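You operate a simulated robot arm through the tools that you are given. There is no shell and no other tool.

You are at the controls of a simulated robot arm. One attempt, no reset.

JOB
Put things in order on the top of the blue-marked table. At the end: the clear small beaker from the top of the blue-marked table stands where the blue block stood; the blue block stands where the silver grey block mould stood; the silver grey block mould from the top of the blue-marked table is in the white tray; the orange cup from the top of the blue-marked table stands where the clear small beaker stood; whatever was shut is shut again. Leave all else as you found it, and nothing knocked over.
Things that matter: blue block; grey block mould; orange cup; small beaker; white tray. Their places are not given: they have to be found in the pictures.

The check looks at the end state, three seconds after you hand in, the way a careful person would. Anything else that was tipped, shoved, dropped, spilled or broken makes it a failure.

ROBOT AND FRAMES
A 6-joint arm with a two-finger parallel gripper, fixed in place. Base frame: the origin is at the foot of the arm, x ahead of it, y to its left, z up; the work surface is at about z = 0. Units: cm, rad, N and s.
With the tool pointing down near the work surface it reaches from about 18 to 46 cm from the base axis. Its first joint turns from -1.222 to 1.222 rad. Payload 1.9 kg.
Tool frame: the origin (TCP) lies between the finger pads and is the grasp point; the fingertips stand 2.3 cm ahead of it; z points along the fingers, y is the line along which they close. Largest opening 9.4 cm; finger width 3.8, thickness 1; the body of the gripper, 5.4 by 9.6 cm, starts 3.9 cm behind the TCP.
Orientation is that of the tool frame in the base frame, as a unit quaternion [w, x, y, z]. With the fingers straight down and closing along the base's y, the tool's x points along the base's -x, its y along +y and its z along -z.

CONTROLS
- The arm moves only by the tool step_arm. Its argument "steps" is a list of rows, each a list of 7 numbers: the shift along the base's x, y, z in cm, then the turn, a rotation vector about the base's x, y, z in rad, then the opening, from 0 (shut) to 1 (fully open). In form: [[dx, dy, dz, wx, wy, wz, gripper], ...]. A call has 1 to 20 rows; each row shifts and turns the commanded pose from where the row before left it. Rows are played at 5 a second. More than 5 cm and 0.15 rad between two rows, or a gripper value outside its range, and nothing of the call is played. A pose out of reach is approached as far as the arm can. The call stops where the force on the tool passes 40 N (or 10 N more than at its start, if that is more) or the arm is blocked; 0.2 s more then pass. The fingers move at their own pace (about 10.8 cm/s each) and stop on an object; they squeeze with about 35 N. The grip force told is the motor's: it shows also when the fingers shut on nothing. Time passes only in rows, and 0.2 s behind the last, so rows that do not move let the fingers close. The reply holds the time, the measured pose of the TCP, the force on the tool along the base axes, the opening and the grip force, in the units named above and with some noise, with the torque about the TCP (base axes, N m) and any sound that the robot's microphone picked up.
- Cameras (640 x 400 px; columns grow to the right, rows downward): "scene" is fixed at [6.49, 32.48, 42.14]; the picture's right is [-0.66, -0.75, 0.00], its down [-0.45, 0.40, -0.80] and it looks along [0.60, -0.52, -0.60] (base axes); focal length 214 px, centre (320, 200). "wrist" rides on the gripper at [8.7, 1.6, -7.4] in the tool frame; the picture's right is [-0.18, 0.98, 0.00], its down [-0.58, -0.11, -0.81] and it looks along [-0.79, -0.15, 0.59] (tool axes); focal length 243 px, centre (320, 200).
- snapshot(camera): a new picture of that camera. It takes no simulated time.
- probe_pixels(camera, pixels): for up to 12 pixels [column, row] of the newest picture of that camera ("zoom" is the newest enlarged one), the place [x, y, z] in the base frame of the surface seen there, good to about 0.3 cm. It takes no simulated time.
- zoom(camera, box): a new picture of the part [left, top, right, bottom] of that camera's present view, enlarged. It takes no simulated time.
- finish_job(): hands the job in; it is judged then, once.

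Unless the task says otherwise, let go and move clear before handing in.

The tools are called after "Emit:" as name(argument=value, ...) on one line, values as JSON. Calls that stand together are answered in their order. step_arm: Moves the arm, as the interface text tells. Its arguments: {"type":"object","properties":{"steps":{"type":"array"}},"required":["steps"]} The other tools are called the same way: snapshot (camera) takes a picture; probe_pixels (camera, pixels) gives the place of the surface under pixels of a picture; zoom (camera, box) takes an enlarged picture of a part of a camera's view; finish_job () hands the job in.

At the start:

```text
clock: 0.0
position: [32.53, 3.04, 29.68]
tool_rot: [0.001, 0.001, 1.0, 0.0]
ft_force: [-0.3, 0.8, -0.7]
ft_torque: [0.04, -0.03, 0.0]
width: 9.39
grip_force: 0.0
```

scene: 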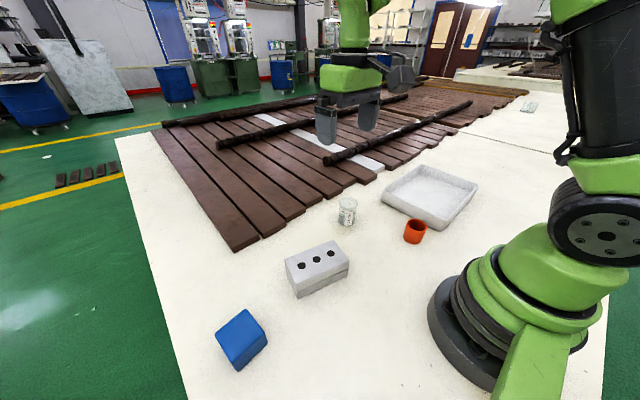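
wrist: 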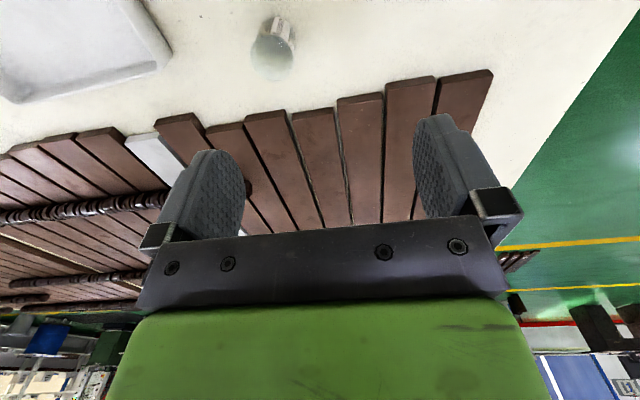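

The scene picture shows the blue block near (241,340), the grey mould near (317,268), the beaker near (347,211), the orange cup near (415,231) and the white tray near (430,195). I'll zoom in and probe these before moving.

Emit:
zoom(camera="scene", box=[190, 160, 510, 380])

Emit:
zoom(camera="scene", box=[380, 40, 640, 200])

Emit:
probe_pixels(camera="scene", pixels=[[241, 332], [317, 258], [347, 200], [347, 215], [415, 222], [415, 238], [430, 190], [530, 106], [390, 300], [260, 290], [200, 180]])

```text
1.82 times, centred on (350, 270) of scene
```

zoom: 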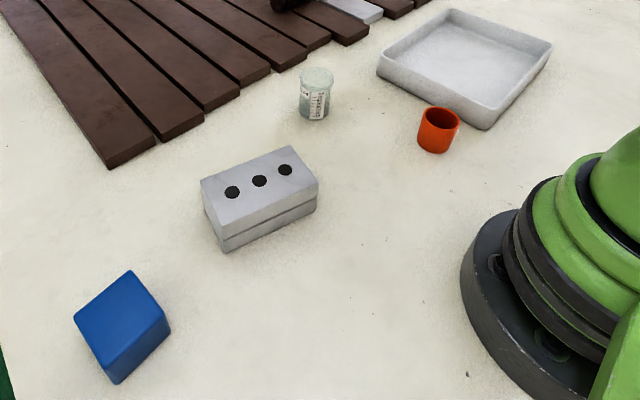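

```text
2.46 times, centred on (510, 120) of scene
```

zoom: 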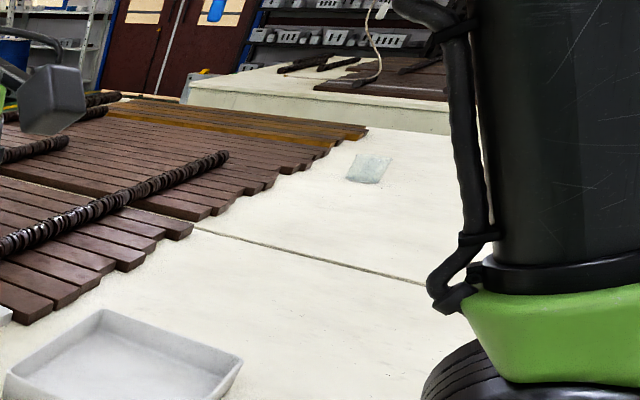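

```text
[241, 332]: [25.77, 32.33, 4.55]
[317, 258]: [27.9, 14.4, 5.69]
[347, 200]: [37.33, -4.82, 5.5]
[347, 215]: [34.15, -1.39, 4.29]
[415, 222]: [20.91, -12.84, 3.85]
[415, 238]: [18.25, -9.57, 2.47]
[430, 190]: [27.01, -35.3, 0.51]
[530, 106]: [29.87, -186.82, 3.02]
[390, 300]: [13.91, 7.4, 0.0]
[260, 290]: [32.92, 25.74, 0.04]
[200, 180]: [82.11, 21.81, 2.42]
```

The first probes put every item within arm's reach: block about (26,32), mould (28,14), beaker (35,-3), cup (19,-12), tray (27,-35). I'll zoom on each one for edges, orientation, and whether anything is inside.

Emit:
zoom(camera="scene", box=[270, 225, 366, 305])

Emit:
probe_pixels(camera="zoom", pixels=[[320, 200], [200, 200], [440, 180], [300, 300], [400, 280], [240, 300]])

Emit:
zoom(camera="scene", box=[323, 185, 371, 235])

Emit:
zoom(camera="scene", box=[391, 206, 439, 256])

Emit:
zoom(camera="scene", box=[201, 300, 281, 380])

Emit:
zoom(camera="scene", box=[370, 155, 490, 240])

```text
5.00 times, centred on (318, 265) of scene
```

zoom: 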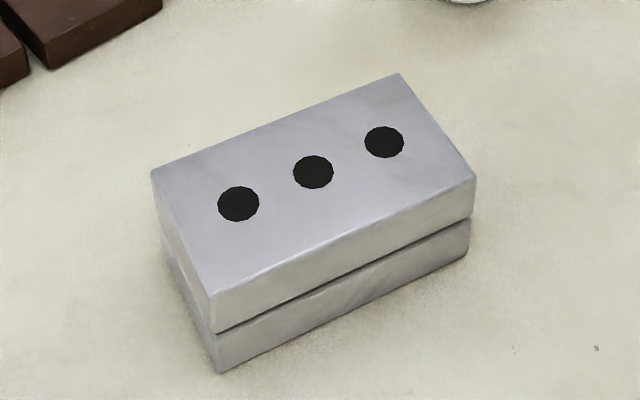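

```text
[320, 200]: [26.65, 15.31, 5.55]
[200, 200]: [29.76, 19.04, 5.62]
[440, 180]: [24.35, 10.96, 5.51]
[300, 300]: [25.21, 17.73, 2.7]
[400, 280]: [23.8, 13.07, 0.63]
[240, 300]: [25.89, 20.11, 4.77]
```

```text
8.00 times, centred on (347, 210) of scene
```

zoom: 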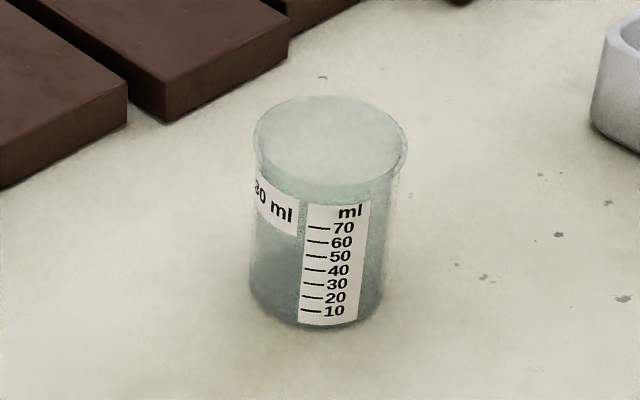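

```text
8.00 times, centred on (415, 231) of scene
```

zoom: 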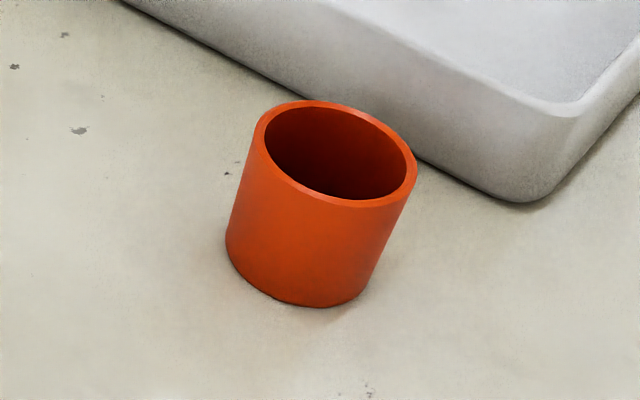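

```text
5.00 times, centred on (241, 340) of scene
```

zoom: 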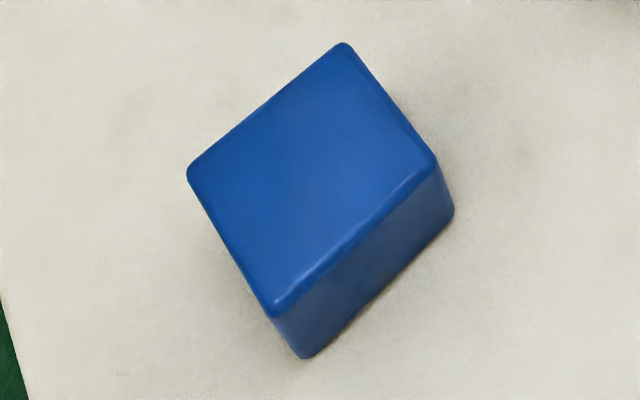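

```text
4.71 times, centred on (430, 198) of scene
```

zoom: 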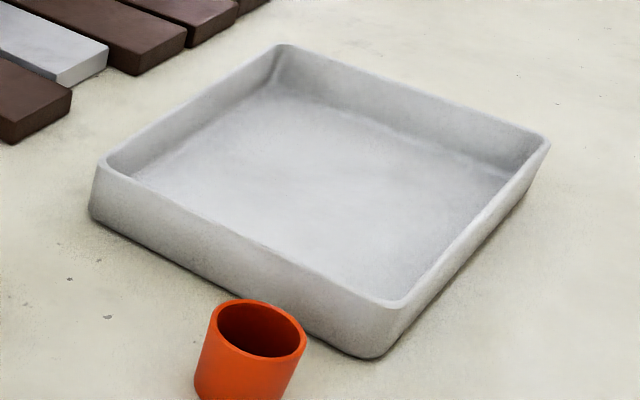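

The mould's top corners, at zoom pixels (152,172), (400,73), (476,177) and (212,293), give a centre near (28.0,14.8), 11.8 x 6.3 cm, long axis about 76° from x. It has a seam, so I will grip low across both halves. First I'll hover over it with the fingers turned to its short axis.

Emit:
step_arm(steps=[[-0.453, 1.179, -1.37, 0, 0, 0.1323, 1], [-0.453, 1.179, -1.37, 0, 0, 0.1323, 1], [-0.453, 1.179, -1.37, 0, 0, 0.1323, 1], [-0.453, 1.179, -1.37, 0, 0, 0.1323, 1], [-0.453, 1.179, -1.37, 0, 0, 0.1323, 1], [-0.453, 1.179, -1.37, 0, 0, 0.1323, 1], [-0.453, 1.179, -1.37, 0, 0, 0.1323, 1], [-0.453, 1.179, -1.37, 0, 0, 0.1323, 1], [-0.453, 1.179, -1.37, 0, 0, 0.1323, 1], [-0.453, 1.179, -1.37, 0, 0, 0.1323, 1], [0, 0, 0, 0, 0, 0, 1], [0, 0, 0, 0, 0, 0, 1]])

Emit:
snapshot(camera="scene")

Emit:
snapshot(camera="wrist")

```text
clock: 2.6
position: [28.0, 14.78, 15.76]
tool_rot: [0.0, -0.614, 0.79, 0.0]
ft_force: [-0.8, -0.1, 0.1]
ft_torque: [0.01, -0.02, -0.03]
width: 9.39
grip_force: 0.1
```

```text
taken
```

scene: 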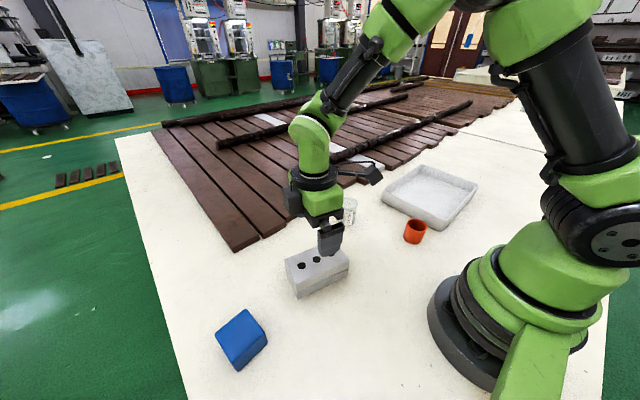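

```text
taken
```

wrist: 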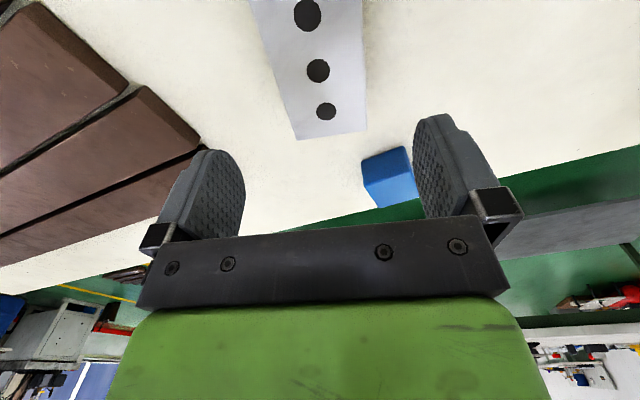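

The wrist view shows the mould's top between the fingers, with its far end at about (298,138)–(366,131). I'll probe its edges to check the centre line and the yaw.

Emit:
probe_pixels(camera="wrist", pixels=[[301, 134], [362, 128], [258, 6], [358, 6], [280, 70], [361, 70], [330, 125], [372, 175], [400, 155]])

Emit:
zoom(camera="scene", box=[270, 160, 400, 305])

```text
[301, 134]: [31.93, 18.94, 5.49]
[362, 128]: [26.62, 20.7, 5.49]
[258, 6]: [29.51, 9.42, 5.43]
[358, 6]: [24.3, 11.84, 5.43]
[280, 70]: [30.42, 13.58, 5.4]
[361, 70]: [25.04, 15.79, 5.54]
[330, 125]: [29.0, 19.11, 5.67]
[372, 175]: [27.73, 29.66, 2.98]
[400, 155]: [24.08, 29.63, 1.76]
```

```text
2.76 times, centred on (335, 232) of scene
```

zoom: 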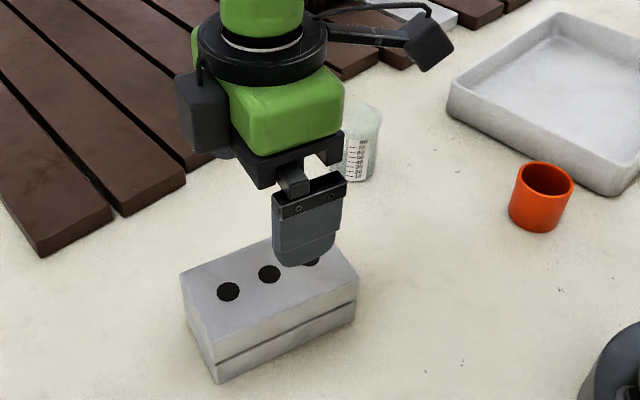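

The mould's edges run at about 75.5° and its mid-line is within 0.25 cm of the TCP, leaving about 1.5 cm clearance per finger. I'll go down to z≈2.9, which spans both halves, and close.

Emit:
step_arm(steps=[[-0.12, 0.03, -2, 0, 0, 0, 1], [0, 0, -2, 0, 0, 0, 1], [0, 0, -2, 0, 0, 0, 1], [0, 0, -1.7, 0, 0, 0, 1], [0, 0, -1.3, 0, 0, 0, 1], [0, 0, -1.3, 0, 0, 0, 1], [0, 0, -1.3, 0, 0, 0, 1], [0, 0, -1.2, 0, 0, 0, 1], [0, 0, 0, 0, 0, 0, 1]])

```text
clock: 4.6
position: [27.92, 14.78, 3.2]
tool_rot: [0.001, -0.614, 0.79, 0.001]
ft_force: [-0.9, -0.5, 0.3]
ft_torque: [0.01, -0.01, -0.01]
width: 9.4
grip_force: 0.0
```

The TCP is at z=3.2 with no contact force. I'll lower 0.3 cm more and close the fingers.

Emit:
step_arm(steps=[[0, 0, -0.3, 0, 0, 0, 1], [0, 0, 0, 0, 0, 0, 1], [0, 0, 0, 0, 0, 0, 0.8], [0, 0, 0, 0, 0, 0, 0.5], [0, 0, 0, 0, 0, 0, 0.3], [0, 0, 0, 0, 0, 0, 0.3], [0, 0, 0, 0, 0, 0, 0.3]])

Emit:
snapshot(camera="scene")

Emit:
snapshot(camera="wrist")

```text
clock: 6.2
position: [27.94, 14.9, 2.81]
tool_rot: [0.0, -0.614, 0.789, 0.0]
ft_force: [0.3, 3.0, 0.7]
ft_torque: [0.46, -0.21, 0.08]
width: 6.57
grip_force: 34.9
```

```text
taken
```

scene: 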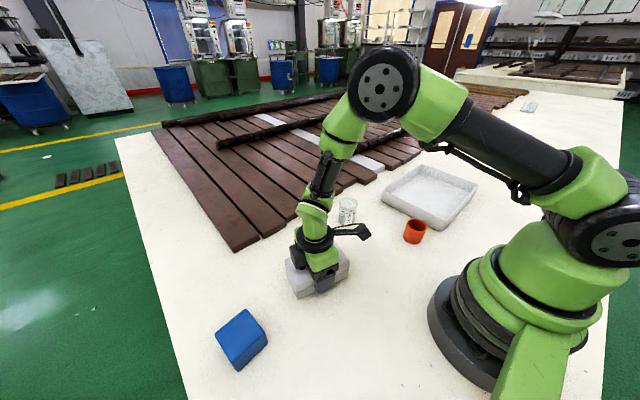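

```text
taken
```

wrist: 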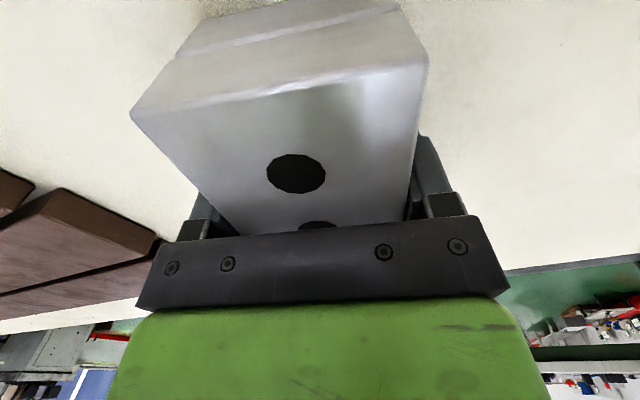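

Both fingers hold the mould at width 6.57 with 35 N. I'll make a slow short lift to check the weight and that both halves come up together.

Emit:
step_arm(steps=[[0, 0, 0.5, 0, 0, 0, 0.3], [0, 0, 0.5, 0, 0, 0, 0.3], [0, 0, 0.7, 0, 0, 0, 0.3], [0, 0, 0.8, 0, 0, 0, 0.3], [0, 0, 0, 0, 0, 0, 0.3]])

Emit:
zoom(camera="scene", box=[260, 180, 400, 310])

Emit:
snapshot(camera="wrist")

```text
clock: 7.4
position: [27.99, 14.86, 5.35]
tool_rot: [0.0, -0.614, 0.789, 0.0]
ft_force: [0.1, 0.7, -7.8]
ft_torque: [0.02, -0.05, -0.02]
width: 6.59
grip_force: 35.1
```

```text
3.08 times, centred on (330, 245) of scene
```

zoom: 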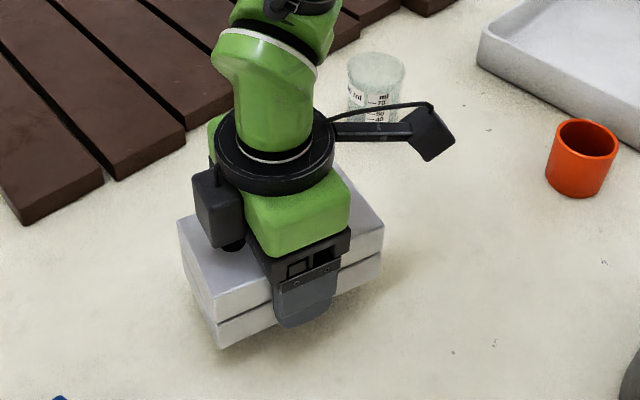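

```text
taken
```

wrist: 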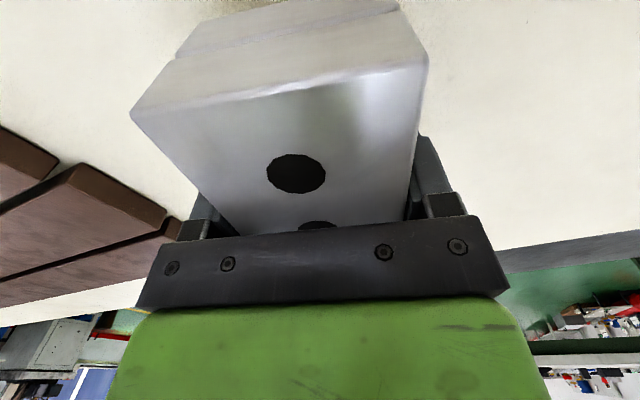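

The lift shows about 0.8 kg with near-zero torque, and both halves rose together. I'll lift to about 20 cm, then carry it over the tray while turning it square to the tray.

Emit:
step_arm(steps=[[0, 0, 1.5, 0, 0, 0, 0.3], [0, 0, 2.2, 0, 0, 0, 0.3], [0, 0, 2.5, 0, 0, 0, 0.3], [0, 0, 2.5, 0, 0, 0, 0.3], [0, 0, 2.5, 0, 0, 0, 0.3], [0, 0, 2.0, 0, 0, 0, 0.3], [0, 0, 1.3, 0, 0, 0, 0.3], [0, 0, 0, 0, 0, 0, 0.3]])

Emit:
step_arm(steps=[[0, -1.3, 0, 0, 0, -0.04, 0.3], [0, -2.2, 0, 0, 0, -0.07, 0.3], [-0.1, -2.6, 0, 0, 0, -0.075, 0.3], [-0.1, -2.6, 0, 0, 0, -0.075, 0.3], [-0.1, -2.6, 0, 0, 0, -0.075, 0.3], [-0.1, -2.6, 0, 0, 0, -0.075, 0.3], [-0.1, -2.6, 0, 0, 0, -0.075, 0.3], [-0.1, -2.6, 0, 0, 0, -0.075, 0.3], [-0.1, -2.6, 0, 0, 0, -0.075, 0.3], [-0.1, -2.6, 0, 0, 0, -0.075, 0.3], [-0.1, -2.6, 0, 0, 0, -0.075, 0.3], [-0.1, -2.6, 0, 0, 0, -0.075, 0.3], [-0.1, -2.6, 0, 0, 0, -0.075, 0.3], [-0.1, -2.6, 0, 0, 0, -0.075, 0.3], [-0.1, -2.6, 0, 0, 0, -0.075, 0.3], [-0.1, -2.6, 0, 0, 0, -0.075, 0.3], [-0.2, -2.6, 0, 0, 0, -0.075, 0.3], [-0.2, -2.2, 0, 0, 0, -0.06, 0.3], [0, -1.6, 0, 0, 0, -0.028, 0.3], [0, 0, 0, 0, 0, 0, 0.3]])

Emit:
snapshot(camera="scene")

Emit:
snapshot(camera="wrist")

```text
clock: 9.2
position: [27.86, 14.72, 19.8]
tool_rot: [0.0, -0.613, 0.79, 0.0]
ft_force: [0.9, -1.1, -6.7]
ft_torque: [0.03, 0.02, 0.02]
width: 6.6
grip_force: 35.0
```

```text
clock: 13.4
position: [26.06, -31.66, 19.88]
tool_rot: [0.001, 0.001, 1.0, 0.0]
ft_force: [-0.3, -0.4, -7.7]
ft_torque: [-0.02, -0.02, -0.02]
width: 6.6
grip_force: 35.0
```

```text
taken
```

scene: 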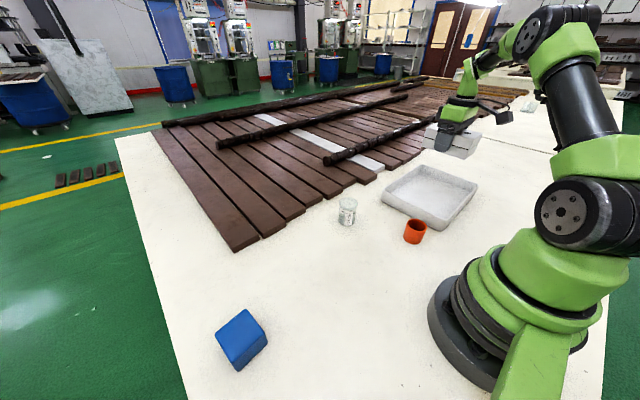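

```text
taken
```

wrist: 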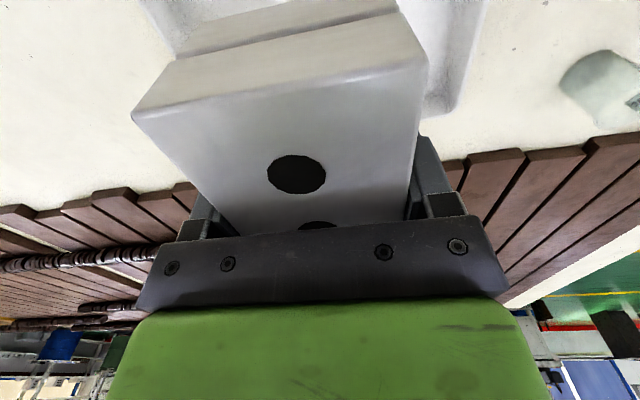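

The mould is held level over the tray area, and the tray is clear in the scene view. I'll probe the tray's rim and floor to confirm the drop point.

Emit:
zoom(camera="scene", box=[370, 155, 490, 240])

Emit:
probe_pixels(camera="zoom", pixels=[[104, 166], [284, 46], [544, 141], [388, 303], [160, 185], [280, 100], [490, 175], [390, 285], [320, 180], [250, 240], [200, 130]])

```text
4.71 times, centred on (430, 198) of scene
```

zoom: 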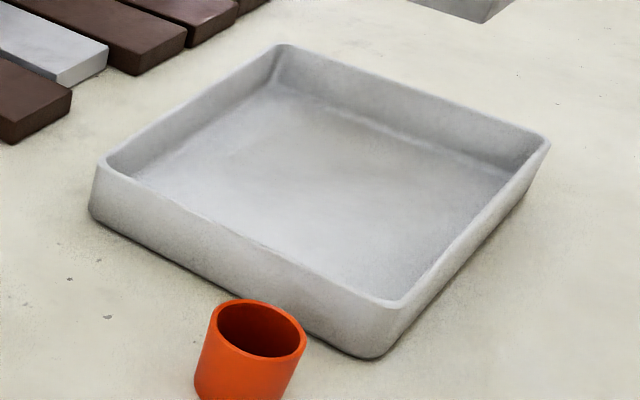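

```text
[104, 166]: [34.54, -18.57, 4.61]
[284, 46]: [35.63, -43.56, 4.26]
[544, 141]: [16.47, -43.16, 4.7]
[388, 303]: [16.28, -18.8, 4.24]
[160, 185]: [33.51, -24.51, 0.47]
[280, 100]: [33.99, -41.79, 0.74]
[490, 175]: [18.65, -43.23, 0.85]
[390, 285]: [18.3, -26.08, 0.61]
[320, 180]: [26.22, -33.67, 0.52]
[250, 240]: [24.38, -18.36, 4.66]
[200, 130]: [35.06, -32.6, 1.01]
```

The tray floor is at z≈0.6, its rim at about 4.5, and it spans x 16.4–35 and y -43.5 to -18.6. So the present xy leaves ample margin, and I'll lower the mould to about 0.5 cm above the floor.

Emit:
step_arm(steps=[[0, 0, -1.0, 0, 0, 0, 0.3], [0, 0, -2.0, 0, 0, 0, 0.3], [0, 0, -2.0, 0, 0, 0, 0.3], [0, 0, -2.0, 0, 0, 0, 0.3], [0, 0, -2.0, 0, 0, 0, 0.3], [0, 0, -2.0, 0, 0, 0, 0.3], [0, 0, -1.5, 0, 0, 0, 0.3], [0, 0, -1.2, 0, 0, 0, 0.3], [0, 0, -1.0, 0, 0, 0, 0.3], [0, 0, -0.8, 0, 0, 0, 0.3], [0, 0, -0.5, 0, 0, 0, 0.3], [0, 0, 0, 0, 0, 0, 0.3]])

Emit:
snapshot(camera="scene")

```text
clock: 16.0
position: [26.05, -31.52, 3.82]
tool_rot: [0.001, 0.001, 1.0, 0.001]
ft_force: [-0.2, -0.7, -7.7]
ft_torque: [0.04, -0.02, -0.02]
width: 6.6
grip_force: 34.5
```

```text
taken
```

scene: 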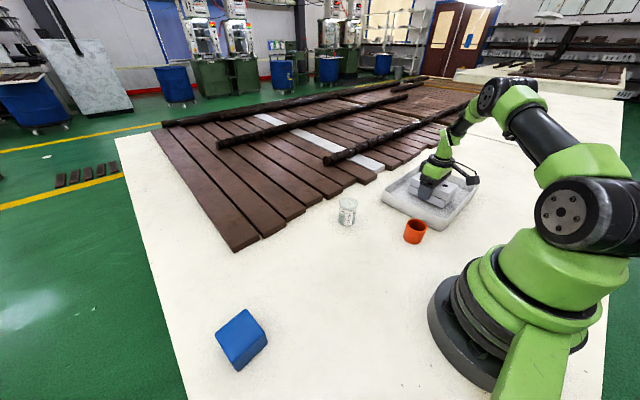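

The mould is inside the tray, still hanging (fz -7.7) at TCP z 3.82. I'll lower in 0.1 cm steps until it rests.

Emit:
step_arm(steps=[[0, 0, -0.1, 0, 0, 0, 0.3], [0, 0, -0.1, 0, 0, 0, 0.3], [0, 0, -0.1, 0, 0, 0, 0.3], [0, 0, 0, 0, 0, 0, 0.3]])

```text
clock: 17.0
position: [26.04, -31.43, 3.45]
tool_rot: [0.0, 0.001, 1.0, 0.0]
ft_force: [0.2, -0.8, -6.8]
ft_torque: [0.0, -0.01, -0.04]
width: 6.56
grip_force: 35.1
```

Emit:
step_arm(steps=[[0, 0, -0.1, 0, 0, 0, 0.3], [0, 0, -0.1, 0, 0, 0, 0.3], [0, 0, 0, 0, 0, 0, 0.3]])

```text
clock: 17.8
position: [26.16, -31.46, 3.47]
tool_rot: [0.0, 0.002, 1.0, 0.0]
ft_force: [-3.4, 5.4, 18.6]
ft_torque: [0.52, 0.64, 0.06]
width: 6.62
grip_force: 34.3
```

The mould now rests on the tray floor (fz +18.6). I'll ease up 0.12 cm, open, and lift straight up.

Emit:
step_arm(steps=[[0, 0, 0.12, 0, 0, 0, 0.3], [0, 0, 0, 0, 0, 0, 0.3], [0, 0, 0, 0, 0, 0, 0.75], [0, 0, 0, 0, 0, 0, 0.9], [0, 0, 0, 0, 0, 0, 0.95], [0, 0, 0.8, 0, 0, 0, 0.95], [0, 0, 1.5, 0, 0, 0, 0.95], [0, 0, 2.0, 0, 0, 0, 0.95], [0, 0, 2.5, 0, 0, 0, 0.95], [0, 0, 2.5, 0, 0, 0, 0.95], [0, 0, 2.5, 0, 0, 0, 0.95], [0, 0, 2.5, 0, 0, 0, 0.95], [0, 0, 2.0, 0, 0, 0, 0.95], [0, 0, 0, 0, 0, 0, 0.95]])

Emit:
snapshot(camera="scene")

Emit:
zoom(camera="scene", box=[370, 155, 490, 240])

Emit:
zoom(camera="scene", box=[201, 300, 281, 380])

Emit:
probe_pixels(camera="zoom", pixels=[[345, 55], [425, 160], [280, 300], [198, 172], [315, 180], [260, 140], [350, 250], [400, 215], [300, 350], [449, 215], [330, 320]])

```text
clock: 20.8
position: [25.88, -31.44, 19.83]
tool_rot: [0.0, 0.001, 1.0, 0.0]
ft_force: [-0.6, 0.0, 0.3]
ft_torque: [-0.01, -0.03, -0.04]
width: 8.92
grip_force: 0.0
```

```text
taken
```

scene: 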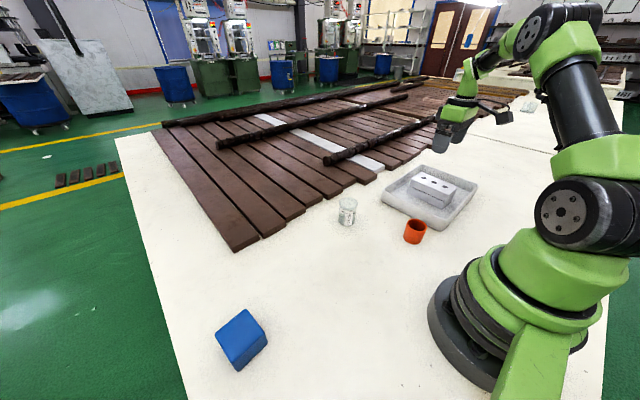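

```text
4.71 times, centred on (430, 198) of scene
```

zoom: 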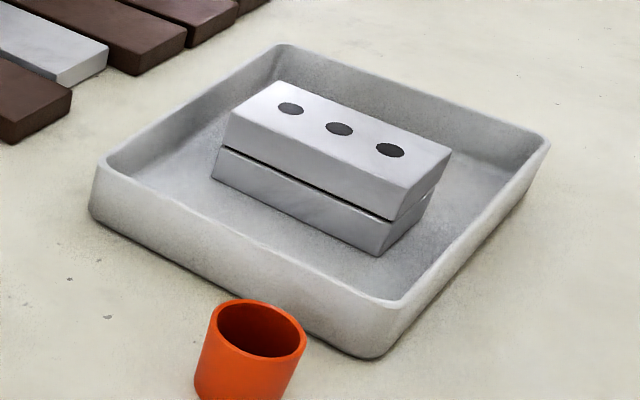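

```text
5.00 times, centred on (241, 340) of scene
```

zoom: 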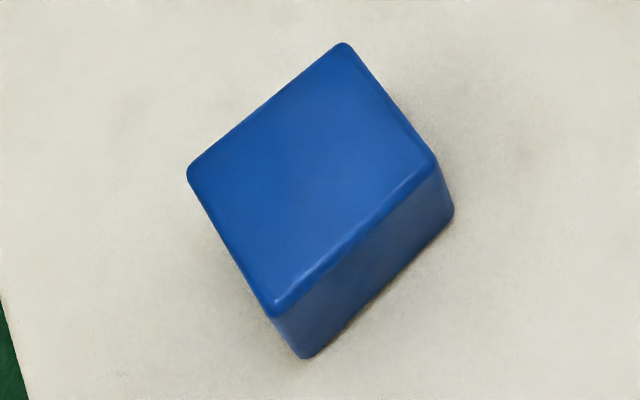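

```text
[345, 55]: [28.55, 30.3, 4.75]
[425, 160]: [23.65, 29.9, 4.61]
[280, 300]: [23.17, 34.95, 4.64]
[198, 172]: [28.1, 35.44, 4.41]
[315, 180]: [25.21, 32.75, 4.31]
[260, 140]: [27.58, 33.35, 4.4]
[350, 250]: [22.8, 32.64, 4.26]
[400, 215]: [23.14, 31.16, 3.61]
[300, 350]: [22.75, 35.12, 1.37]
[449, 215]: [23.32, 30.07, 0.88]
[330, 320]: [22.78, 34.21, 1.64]
```

The mould stands in the tray, upright and closed, and the block is unchanged: centre about (25.95,32.75), top z≈4.5, yaw about 5.7°. I'll look closer at the mould's seam and move the arm over to the block.

Emit:
zoom(camera="scene", box=[402, 165, 462, 213])

Emit:
step_arm(steps=[[0, 1.5, 0, 0, 0, 0, 0.95], [0, 2.7, 0, 0, 0, 0, 0.95], [0, 3.4, 0, 0, 0, 0, 0.95], [0, 3.5, 0, 0, 0, 0, 0.95], [0, 3.5, 0, 0, 0, 0, 0.95], [0, 3.5, 0, 0, 0, 0, 0.95], [0, 3.5, 0, 0, 0, 0, 0.95], [0, 3.5, 0, 0, 0, 0.01, 0.95], [0, 3.5, 0, 0, 0, 0.01, 0.95], [0, 3.5, 0, 0, 0, 0.01, 0.95], [0, 3.5, 0, 0, 0, 0.01, 0.95], [0, 3.5, 0, 0, 0, 0.01, 0.95], [0, 3.5, 0, 0, 0, 0.01, 1], [0, 3.5, 0, 0, 0, 0.01, 1], [0, 3.5, 0, 0, 0, 0.01, 1], [0, 3.5, 0, 0, 0, 0.01, 1], [0, 3.5, -1, 0, 0, 0.01, 1], [0, 3.5, -1, 0, 0, 0, 1], [0, 2.9, -1, 0, 0, 0, 1], [0, 1.2, -0.5, 0, 0, 0, 1]])

Emit:
snapshot(camera="scene")

Emit:
snapshot(camera="wrist")

```text
8.33 times, centred on (432, 189) of scene
```

zoom: 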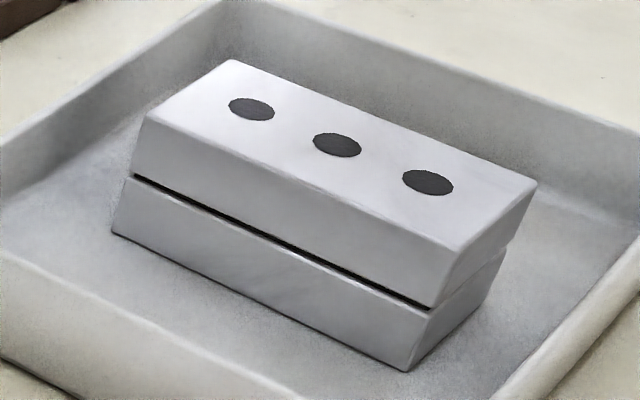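

```text
clock: 25.0
position: [26.11, 32.82, 16.19]
tool_rot: [0.0, -0.049, 0.999, -0.001]
ft_force: [0.1, -0.8, 0.1]
ft_torque: [0.02, -0.02, -0.05]
width: 9.4
grip_force: 0.1
```

```text
taken
```

scene: 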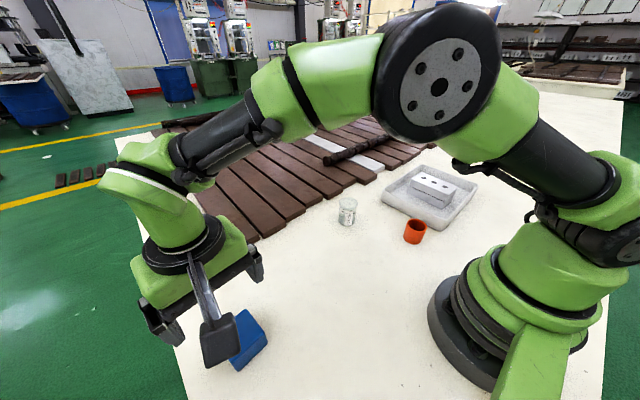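

```text
taken
```

wrist: 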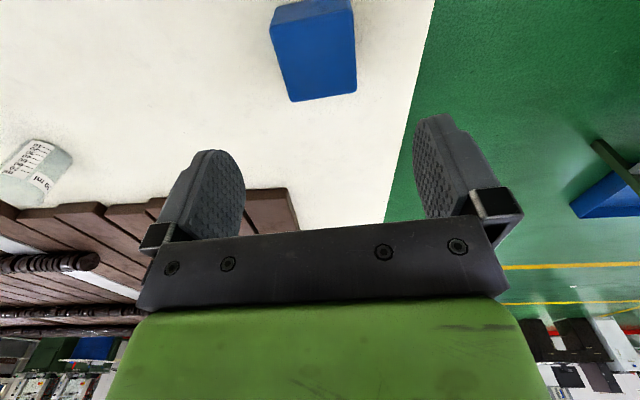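

The arm is over the block, which the wrist view shows at (270–356, 0–100). I'll probe its visible edges to check centre, yaw and height before going down.

Emit:
probe_pixels(camera="wrist", pixels=[[294, 97], [352, 90], [276, 30], [352, 15], [280, 45], [350, 60], [315, 60], [310, 20], [320, 92], [400, 60], [278, 15]])

Emit:
zoom(camera="wrist", box=[230, 0, 400, 110])

```text
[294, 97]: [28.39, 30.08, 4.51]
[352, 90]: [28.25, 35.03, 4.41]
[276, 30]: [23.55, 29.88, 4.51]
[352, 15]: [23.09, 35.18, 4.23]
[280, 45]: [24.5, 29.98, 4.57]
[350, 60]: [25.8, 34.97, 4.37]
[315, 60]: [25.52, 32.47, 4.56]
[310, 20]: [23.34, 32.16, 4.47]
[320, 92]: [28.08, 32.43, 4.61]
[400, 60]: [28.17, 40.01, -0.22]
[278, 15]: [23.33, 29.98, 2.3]
```

```text
3.64 times, centred on (315, 55) of wrist
```

zoom: 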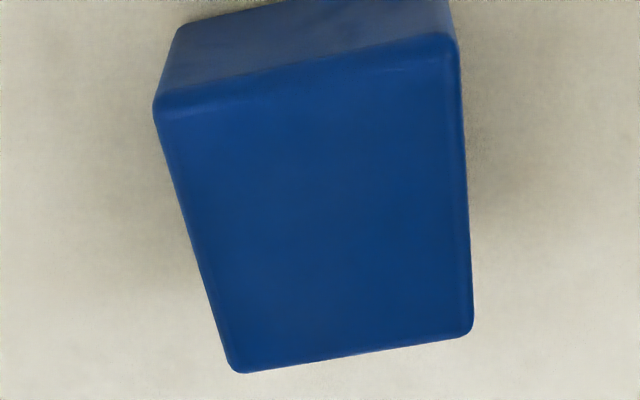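

The block's edges put its centre at about (25.9,32.65) with its top at 4.5, so the TCP is about 0.2 cm off. I'll correct that and go down to z≈2.9.

Emit:
step_arm(steps=[[-0.2, -0.12, -1.5, 0, 0, 0, 1], [0, 0, -2, 0, 0, 0, 1], [0, 0, -2, 0, 0, 0, 1], [0, 0, -2, 0, 0, 0, 1], [0, 0, -1.6, 0, 0, 0, 1], [0, 0, -1.4, 0, 0, 0, 1], [0, 0, -1.2, 0, 0, 0, 1], [0, 0, -1, 0, 0, 0, 1], [0, 0, -0.5, 0, 0, 0, 1], [0, 0, 0, 0, 0, 0, 1]])

Emit:
snapshot(camera="scene")

```text
clock: 27.2
position: [25.87, 32.61, 3.08]
tool_rot: [0.001, -0.048, 0.999, 0.0]
ft_force: [-0.4, 0.3, 0.9]
ft_torque: [-0.01, 0.0, -0.01]
width: 9.39
grip_force: 0.0
```

```text
taken
```

scene: 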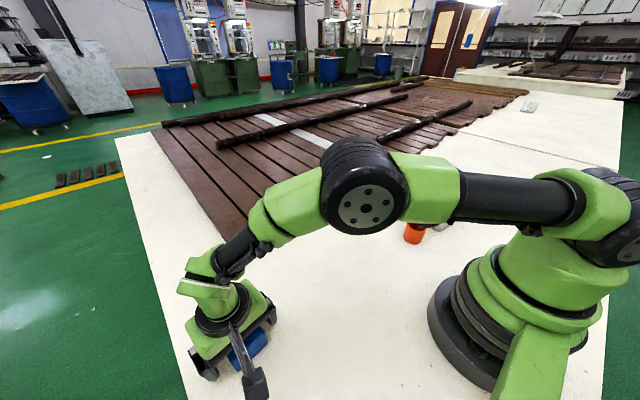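

The fingers straddle the block with no contact at z=3.08. I'll lower 0.2 cm more and close.

Emit:
step_arm(steps=[[0, 0, -0.2, 0, 0, 0, 1], [0, 0, 0, 0, 0, 0, 0.85], [0, 0, 0, 0, 0, 0, 0.7], [0, 0, 0, 0, 0, 0, 0.55], [0, 0, 0, 0, 0, 0, 0.4], [0, 0, 0, 0, 0, 0, 0.3], [0, 0, 0, 0, 0, 0, 0.3]])

Emit:
step_arm(steps=[[0, 0, 0.5, 0, 0, 0, 0.3], [0, 0, 0.7, 0, 0, 0, 0.3], [0, 0, 0.8, 0, 0, 0, 0.3], [0, 0, 0, 0, 0, 0, 0.3]])

Emit:
snapshot(camera="wrist")

```text
clock: 28.8
position: [25.91, 32.61, 2.9]
tool_rot: [0.0, -0.048, 0.999, -0.001]
ft_force: [2.1, -1.5, -0.1]
ft_torque: [-0.07, 0.15, 0.05]
width: 5.91
grip_force: 34.5
```

```text
clock: 29.8
position: [25.92, 32.54, 4.83]
tool_rot: [0.0, -0.048, 0.999, 0.0]
ft_force: [0.0, -0.4, -6.7]
ft_torque: [0.0, 0.01, -0.05]
width: 5.9
grip_force: 34.7
```

```text
taken
```

wrist: 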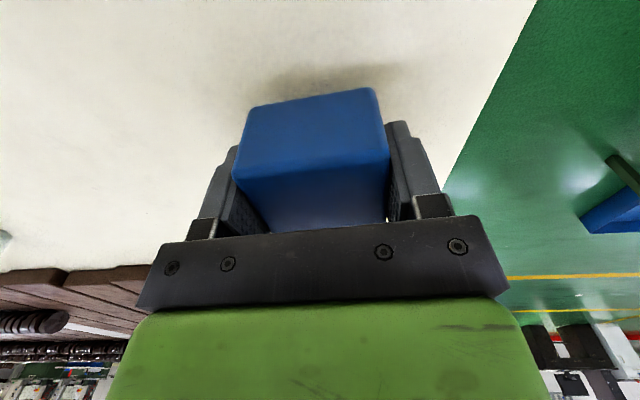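

The block is held at width 5.9, weight about 0.7 kg, centred. I'll raise it and carry it to the mould's old place at (27.95,14.83).

Emit:
step_arm(steps=[[0, 0, 1.5, 0, 0, 0, 0.3], [0, 0, 2, 0, 0, 0, 0.3], [0, 0, 2, 0, 0, 0, 0.3], [0.1, -1.0, 1, 0, 0, 0, 0.3], [0.2, -1.8, 0, 0, 0, 0, 0.3], [0.25, -2.2, 0, 0, 0, 0, 0.3], [0.25, -2.2, 0, 0, 0, 0, 0.3], [0.25, -2.2, 0, 0, 0, 0, 0.3], [0.25, -2.2, 0, 0, 0, 0, 0.3], [0.25, -2.2, 0, 0, 0, 0, 0.3], [0.25, -1.9, 0, 0, 0, 0, 0.3], [0.2, -1.4, 0, 0, 0, 0, 0.3], [0.05, -0.65, 0, 0, 0, 0, 0.3], [0, 0, 0, 0, 0, 0, 0.3], [0, 0, 0, 0, 0, 0, 0.3]])

Emit:
snapshot(camera="scene")

```text
clock: 33.0
position: [27.93, 14.81, 11.46]
tool_rot: [0.0, -0.049, 0.999, 0.0]
ft_force: [-0.7, -0.3, -7.1]
ft_torque: [0.0, 0.05, -0.04]
width: 5.87
grip_force: 35.0
```

```text
taken
```

scene: 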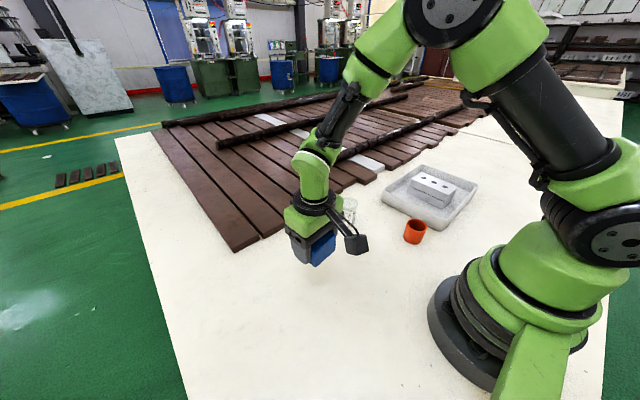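

The block is right over the mould's old place (27.93,14.81), z 11.46. I'll lower it to about 0.3 cm above the table.

Emit:
step_arm(steps=[[0, 0, -1.0, 0, 0, 0, 0.3], [0, 0, -1.7, 0, 0, 0, 0.3], [0, 0, -1.7, 0, 0, 0, 0.3], [0, 0, -1.5, 0, 0, 0, 0.3], [0, 0, -1.2, 0, 0, 0, 0.3], [0, 0, -0.7, 0, 0, 0, 0.3], [0, 0, -0.4, 0, 0, 0, 0.3], [0, 0, -0.15, 0, 0, 0, 0.3], [0, 0, 0, 0, 0, 0, 0.3]])

```text
clock: 35.0
position: [28.02, 14.86, 2.94]
tool_rot: [0.0, -0.048, 0.999, 0.0]
ft_force: [1.2, 0.3, -6.5]
ft_torque: [0.0, 0.02, -0.01]
width: 5.88
grip_force: 35.3
```

Emit:
step_arm(steps=[[0, 0, -0.1, 0, 0, 0, 0.3], [0, 0, 0, 0, 0, 0, 0.3]])

```text
clock: 35.6
position: [27.85, 14.85, 2.88]
tool_rot: [0.0, -0.048, 0.999, 0.001]
ft_force: [-0.5, -0.2, -7.0]
ft_torque: [0.0, 0.01, 0.05]
width: 5.87
grip_force: 35.0
```

Emit:
step_arm(steps=[[0, 0, -0.1, 0, 0, 0, 0.3], [0, 0, 0, 0, 0, 0, 0.3]])

```text
clock: 36.2
position: [27.98, 14.77, 2.87]
tool_rot: [0.0, -0.048, 0.999, 0.0]
ft_force: [-7.3, -6.8, 25.7]
ft_torque: [-0.22, 0.21, -0.02]
width: 5.84
grip_force: 35.2
```

The block touches down (fz +25.7). I'll ease up 0.12 cm, open and lift clear.

Emit:
step_arm(steps=[[0, 0, 0.12, 0, 0, 0, 0.3], [0, 0, 0, 0, 0, 0, 0.3], [0, 0, 0, 0, 0, 0, 0.7], [0, 0, 0, 0, 0, 0, 0.9], [0, 0, 0, 0, 0, 0, 0.9], [0, 0, 0.8, 0, 0, 0, 0.9], [0, 0, 1.5, 0, 0, 0, 0.9], [0, 0, 2.0, 0, 0, 0, 0.9], [0, 0, 2.5, 0, 0, 0, 0.9], [0, 0, 2.5, 0, 0, 0, 0.9], [0, 0, 2.5, 0, 0, 0, 0.9], [0, 0, 2.0, 0, 0, 0, 0.9], [0, 0, 0, 0, 0, 0, 0.9]])

Emit:
snapshot(camera="scene")

Emit:
snapshot(camera="wrist")

```text
clock: 39.0
position: [28.01, 14.84, 16.87]
tool_rot: [0.0, -0.049, 0.999, 0.0]
ft_force: [0.3, -0.2, 1.0]
ft_torque: [0.0, -0.01, 0.03]
width: 8.48
grip_force: 0.1
```

```text
taken
```

scene: 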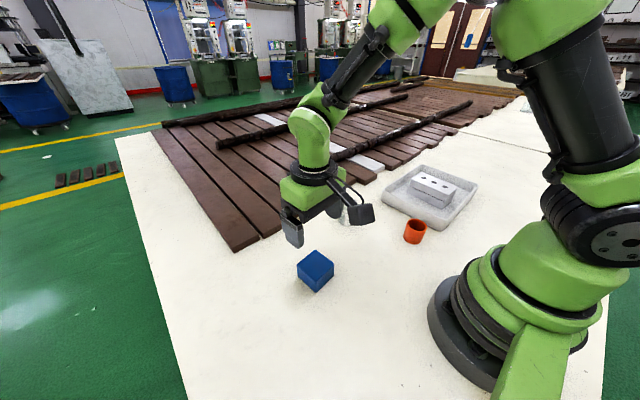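

```text
taken
```

wrist: 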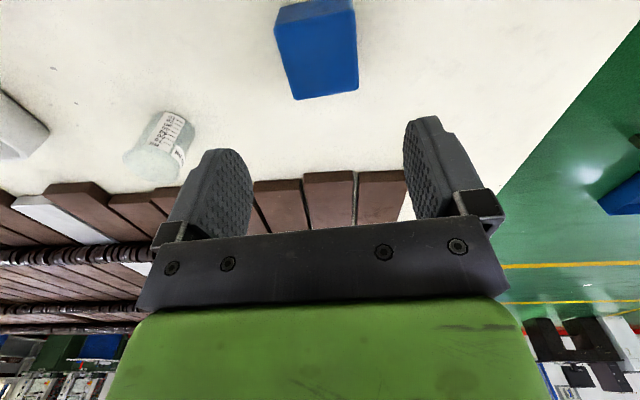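

The block stands where the mould was. I'll look at the beaker more closely from both cameras to get its centre, rim and contents before approaching.

Emit:
zoom(camera="wrist", box=[100, 90, 220, 200])

Emit:
zoom(camera="scene", box=[276, 230, 356, 310])

Emit:
probe_pixels(camera="zoom", pixels=[[320, 180], [260, 170], [330, 110], [400, 170], [310, 250]])

Emit:
probe_pixels(camera="wrist", pixels=[[150, 160], [172, 130], [180, 118], [130, 155], [165, 175], [190, 140], [155, 125], [290, 195], [100, 200], [316, 60]])

```text
3.64 times, centred on (160, 145) of wrist
```

zoom: 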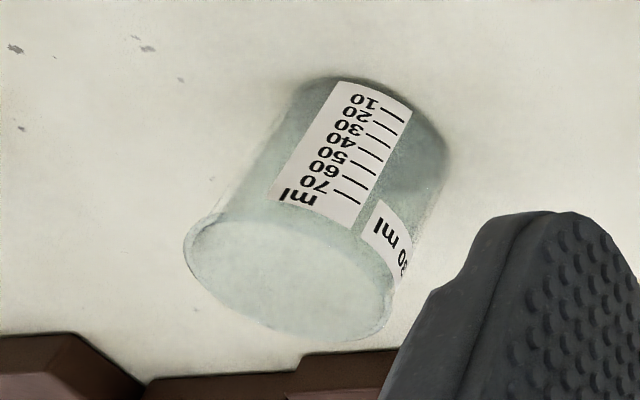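

```text
5.00 times, centred on (316, 270) of scene
```

zoom: 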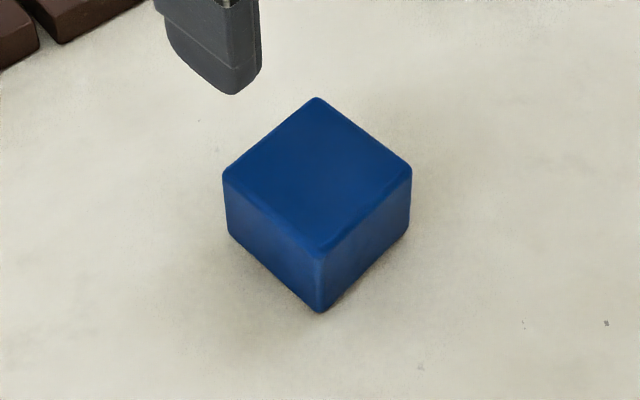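

```text
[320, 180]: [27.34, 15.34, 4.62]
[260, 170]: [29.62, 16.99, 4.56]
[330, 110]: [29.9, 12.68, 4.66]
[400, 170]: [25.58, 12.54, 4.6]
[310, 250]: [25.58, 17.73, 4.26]
```

```text
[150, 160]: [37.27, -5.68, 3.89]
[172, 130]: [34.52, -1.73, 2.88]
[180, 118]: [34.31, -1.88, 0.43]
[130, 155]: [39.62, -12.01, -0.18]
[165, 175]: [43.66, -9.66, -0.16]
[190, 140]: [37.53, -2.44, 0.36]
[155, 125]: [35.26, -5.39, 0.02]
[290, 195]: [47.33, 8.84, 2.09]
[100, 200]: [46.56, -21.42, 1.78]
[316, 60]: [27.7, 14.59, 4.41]
```

Two independent views place the beaker's axis at about (36.0,-3.35), radius about 2.4, height about 6.6. The nearest slats begin around x≈44, so the fingers have room. I'll hover above the beaker and check again.

Emit:
step_arm(steps=[[0.4, -1.0, 0, 0, 0, -0.01, 0.9], [0.8, -1.8, 0, 0, 0, -0.01, 0.95], [1.0, -2.2, 0, 0, 0, -0.01, 1], [1.0, -2.3, 0, 0, 0, -0.01, 1], [1.0, -2.3, 0, 0, 0, -0.01, 1], [1.0, -2.3, -0.5, 0, 0, -0.01, 1], [1.0, -2.3, -0.8, 0, 0, -0.01, 1], [0.9, -2.0, -0.8, 0, 0, -0.01, 1], [0.6, -1.4, -0.5, 0, 0, -0.01, 1], [0.3, -0.6, -0.3, 0, 0, 0, 1], [0, 0, 0, 0, 0, 0, 1]])

Emit:
snapshot(camera="scene")

Emit:
snapshot(camera="wrist")

```text
clock: 41.4
position: [35.95, -3.53, 13.76]
tool_rot: [0.0, -0.004, 1.0, 0.0]
ft_force: [0.2, 0.3, -0.1]
ft_torque: [-0.02, 0.0, 0.0]
width: 9.37
grip_force: 0.1
```

```text
taken
```

scene: 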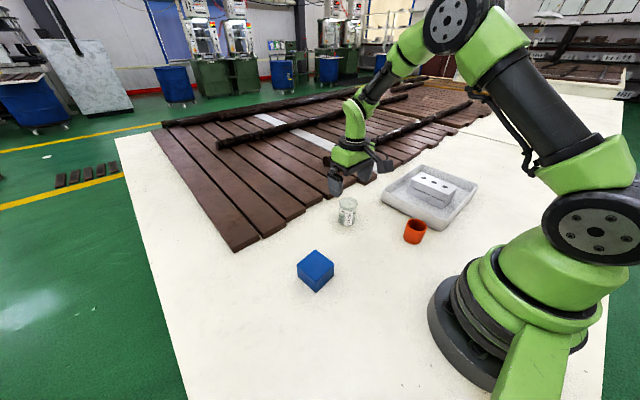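

```text
taken
```

wrist: 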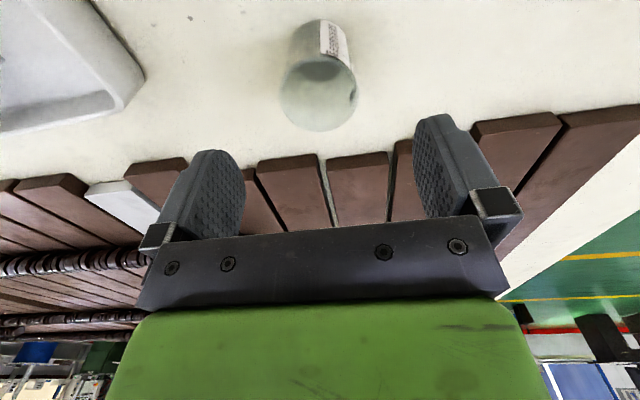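

The beaker sits between the fingers, with its rim centred near (318,98) in the wrist view. I'll zoom to refine its centre before descending.

Emit:
zoom(camera="wrist", box=[260, 10, 380, 140])

Emit:
zoom(camera="scene", box=[310, 140, 400, 240])

```text
3.08 times, centred on (320, 75) of wrist
```

zoom: 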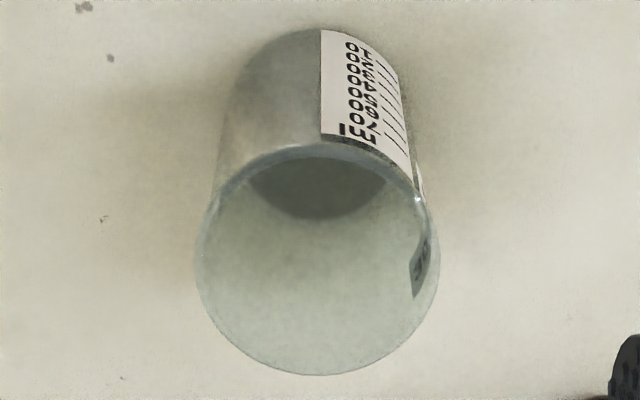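

```text
4.00 times, centred on (355, 190) of scene
```

zoom: 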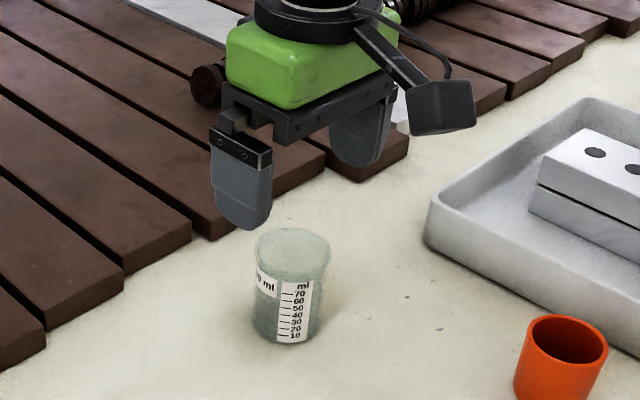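

Refined, the rim centre is about (35.8,-3.5), which matches the TCP within 0.2 cm. I'll descend to z≈4.0, keeping the palm above the rim at about 6.6.

Emit:
step_arm(steps=[[-0.05, 0.03, -1.0, 0, 0, 0, 1], [0, 0, -1.5, 0, 0, 0, 1], [0, 0, -1.5, 0, 0, 0, 1], [0, 0, -1.3, 0, 0, 0, 1], [0, 0, -1.2, 0, 0, 0, 1], [0, 0, -1.0, 0, 0, 0, 1], [0, 0, -0.9, 0, 0, 0, 1], [0, 0, -0.7, 0, 0, 0, 1], [0, 0, -0.5, 0, 0, 0, 1], [0, 0, 0, 0, 0, 0, 1]])

Emit:
snapshot(camera="wrist")

Emit:
zoom(camera="scene", box=[310, 140, 400, 240])

```text
clock: 43.6
position: [35.95, -3.32, 4.12]
tool_rot: [0.0, -0.004, 1.0, 0.0]
ft_force: [-0.6, -0.4, -0.3]
ft_torque: [0.01, 0.02, 0.01]
width: 9.39
grip_force: 0.0
```

```text
taken
```

wrist: 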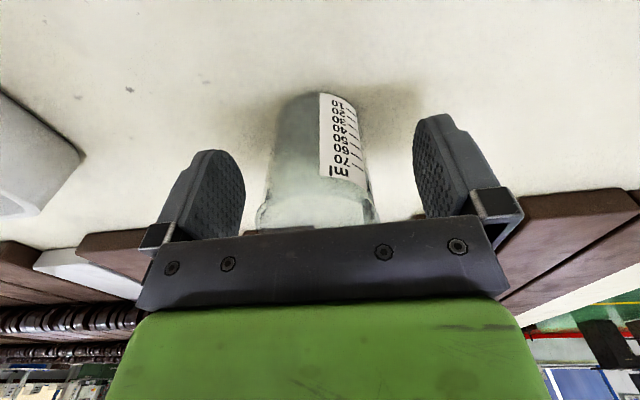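

```text
4.00 times, centred on (355, 190) of scene
```

zoom: 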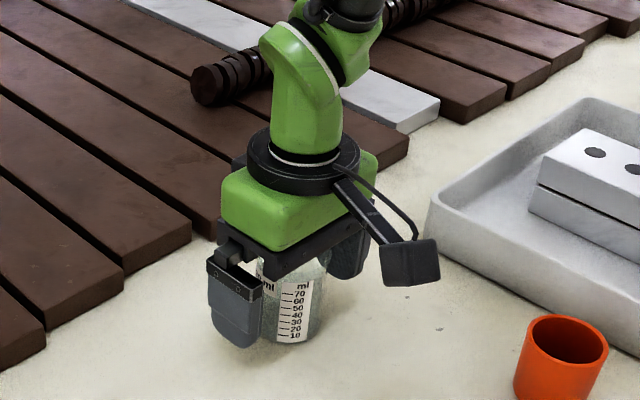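

The beaker is centred between the fingers (body edges at about 272 and 368 around row 170, axis about (36.0,-3.35)), and the palm is clear of the rim. I'll close gently in small steps.

Emit:
step_arm(steps=[[0, 0, 0, 0, 0, 0, 0.85], [0, 0, 0, 0, 0, 0, 0.72], [0, 0, 0, 0, 0, 0, 0.62], [0, 0, 0, 0, 0, 0, 0.56], [0, 0, 0, 0, 0, 0, 0.52], [0, 0, 0, 0, 0, 0, 0.48], [0, 0, 0, 0, 0, 0, 0.45], [0, 0, 0, 0, 0, 0, 0.45]])

Emit:
snapshot(camera="wrist")

```text
clock: 45.4
position: [35.9, -3.37, 4.23]
tool_rot: [0.0, -0.003, 1.0, 0.0]
ft_force: [-0.4, -0.5, -0.5]
ft_torque: [0.01, -0.02, 0.02]
width: 5.01
grip_force: 35.5
```

```text
taken
```

wrist: 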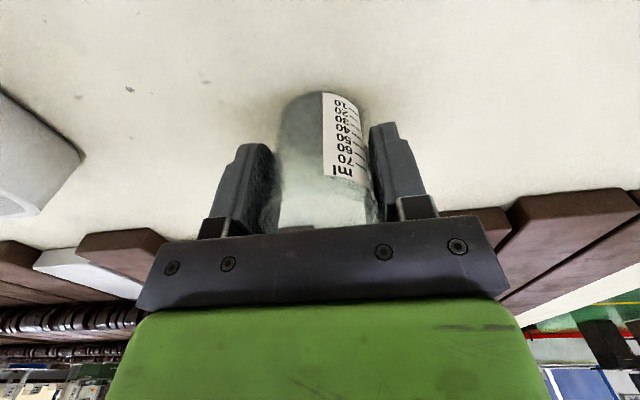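

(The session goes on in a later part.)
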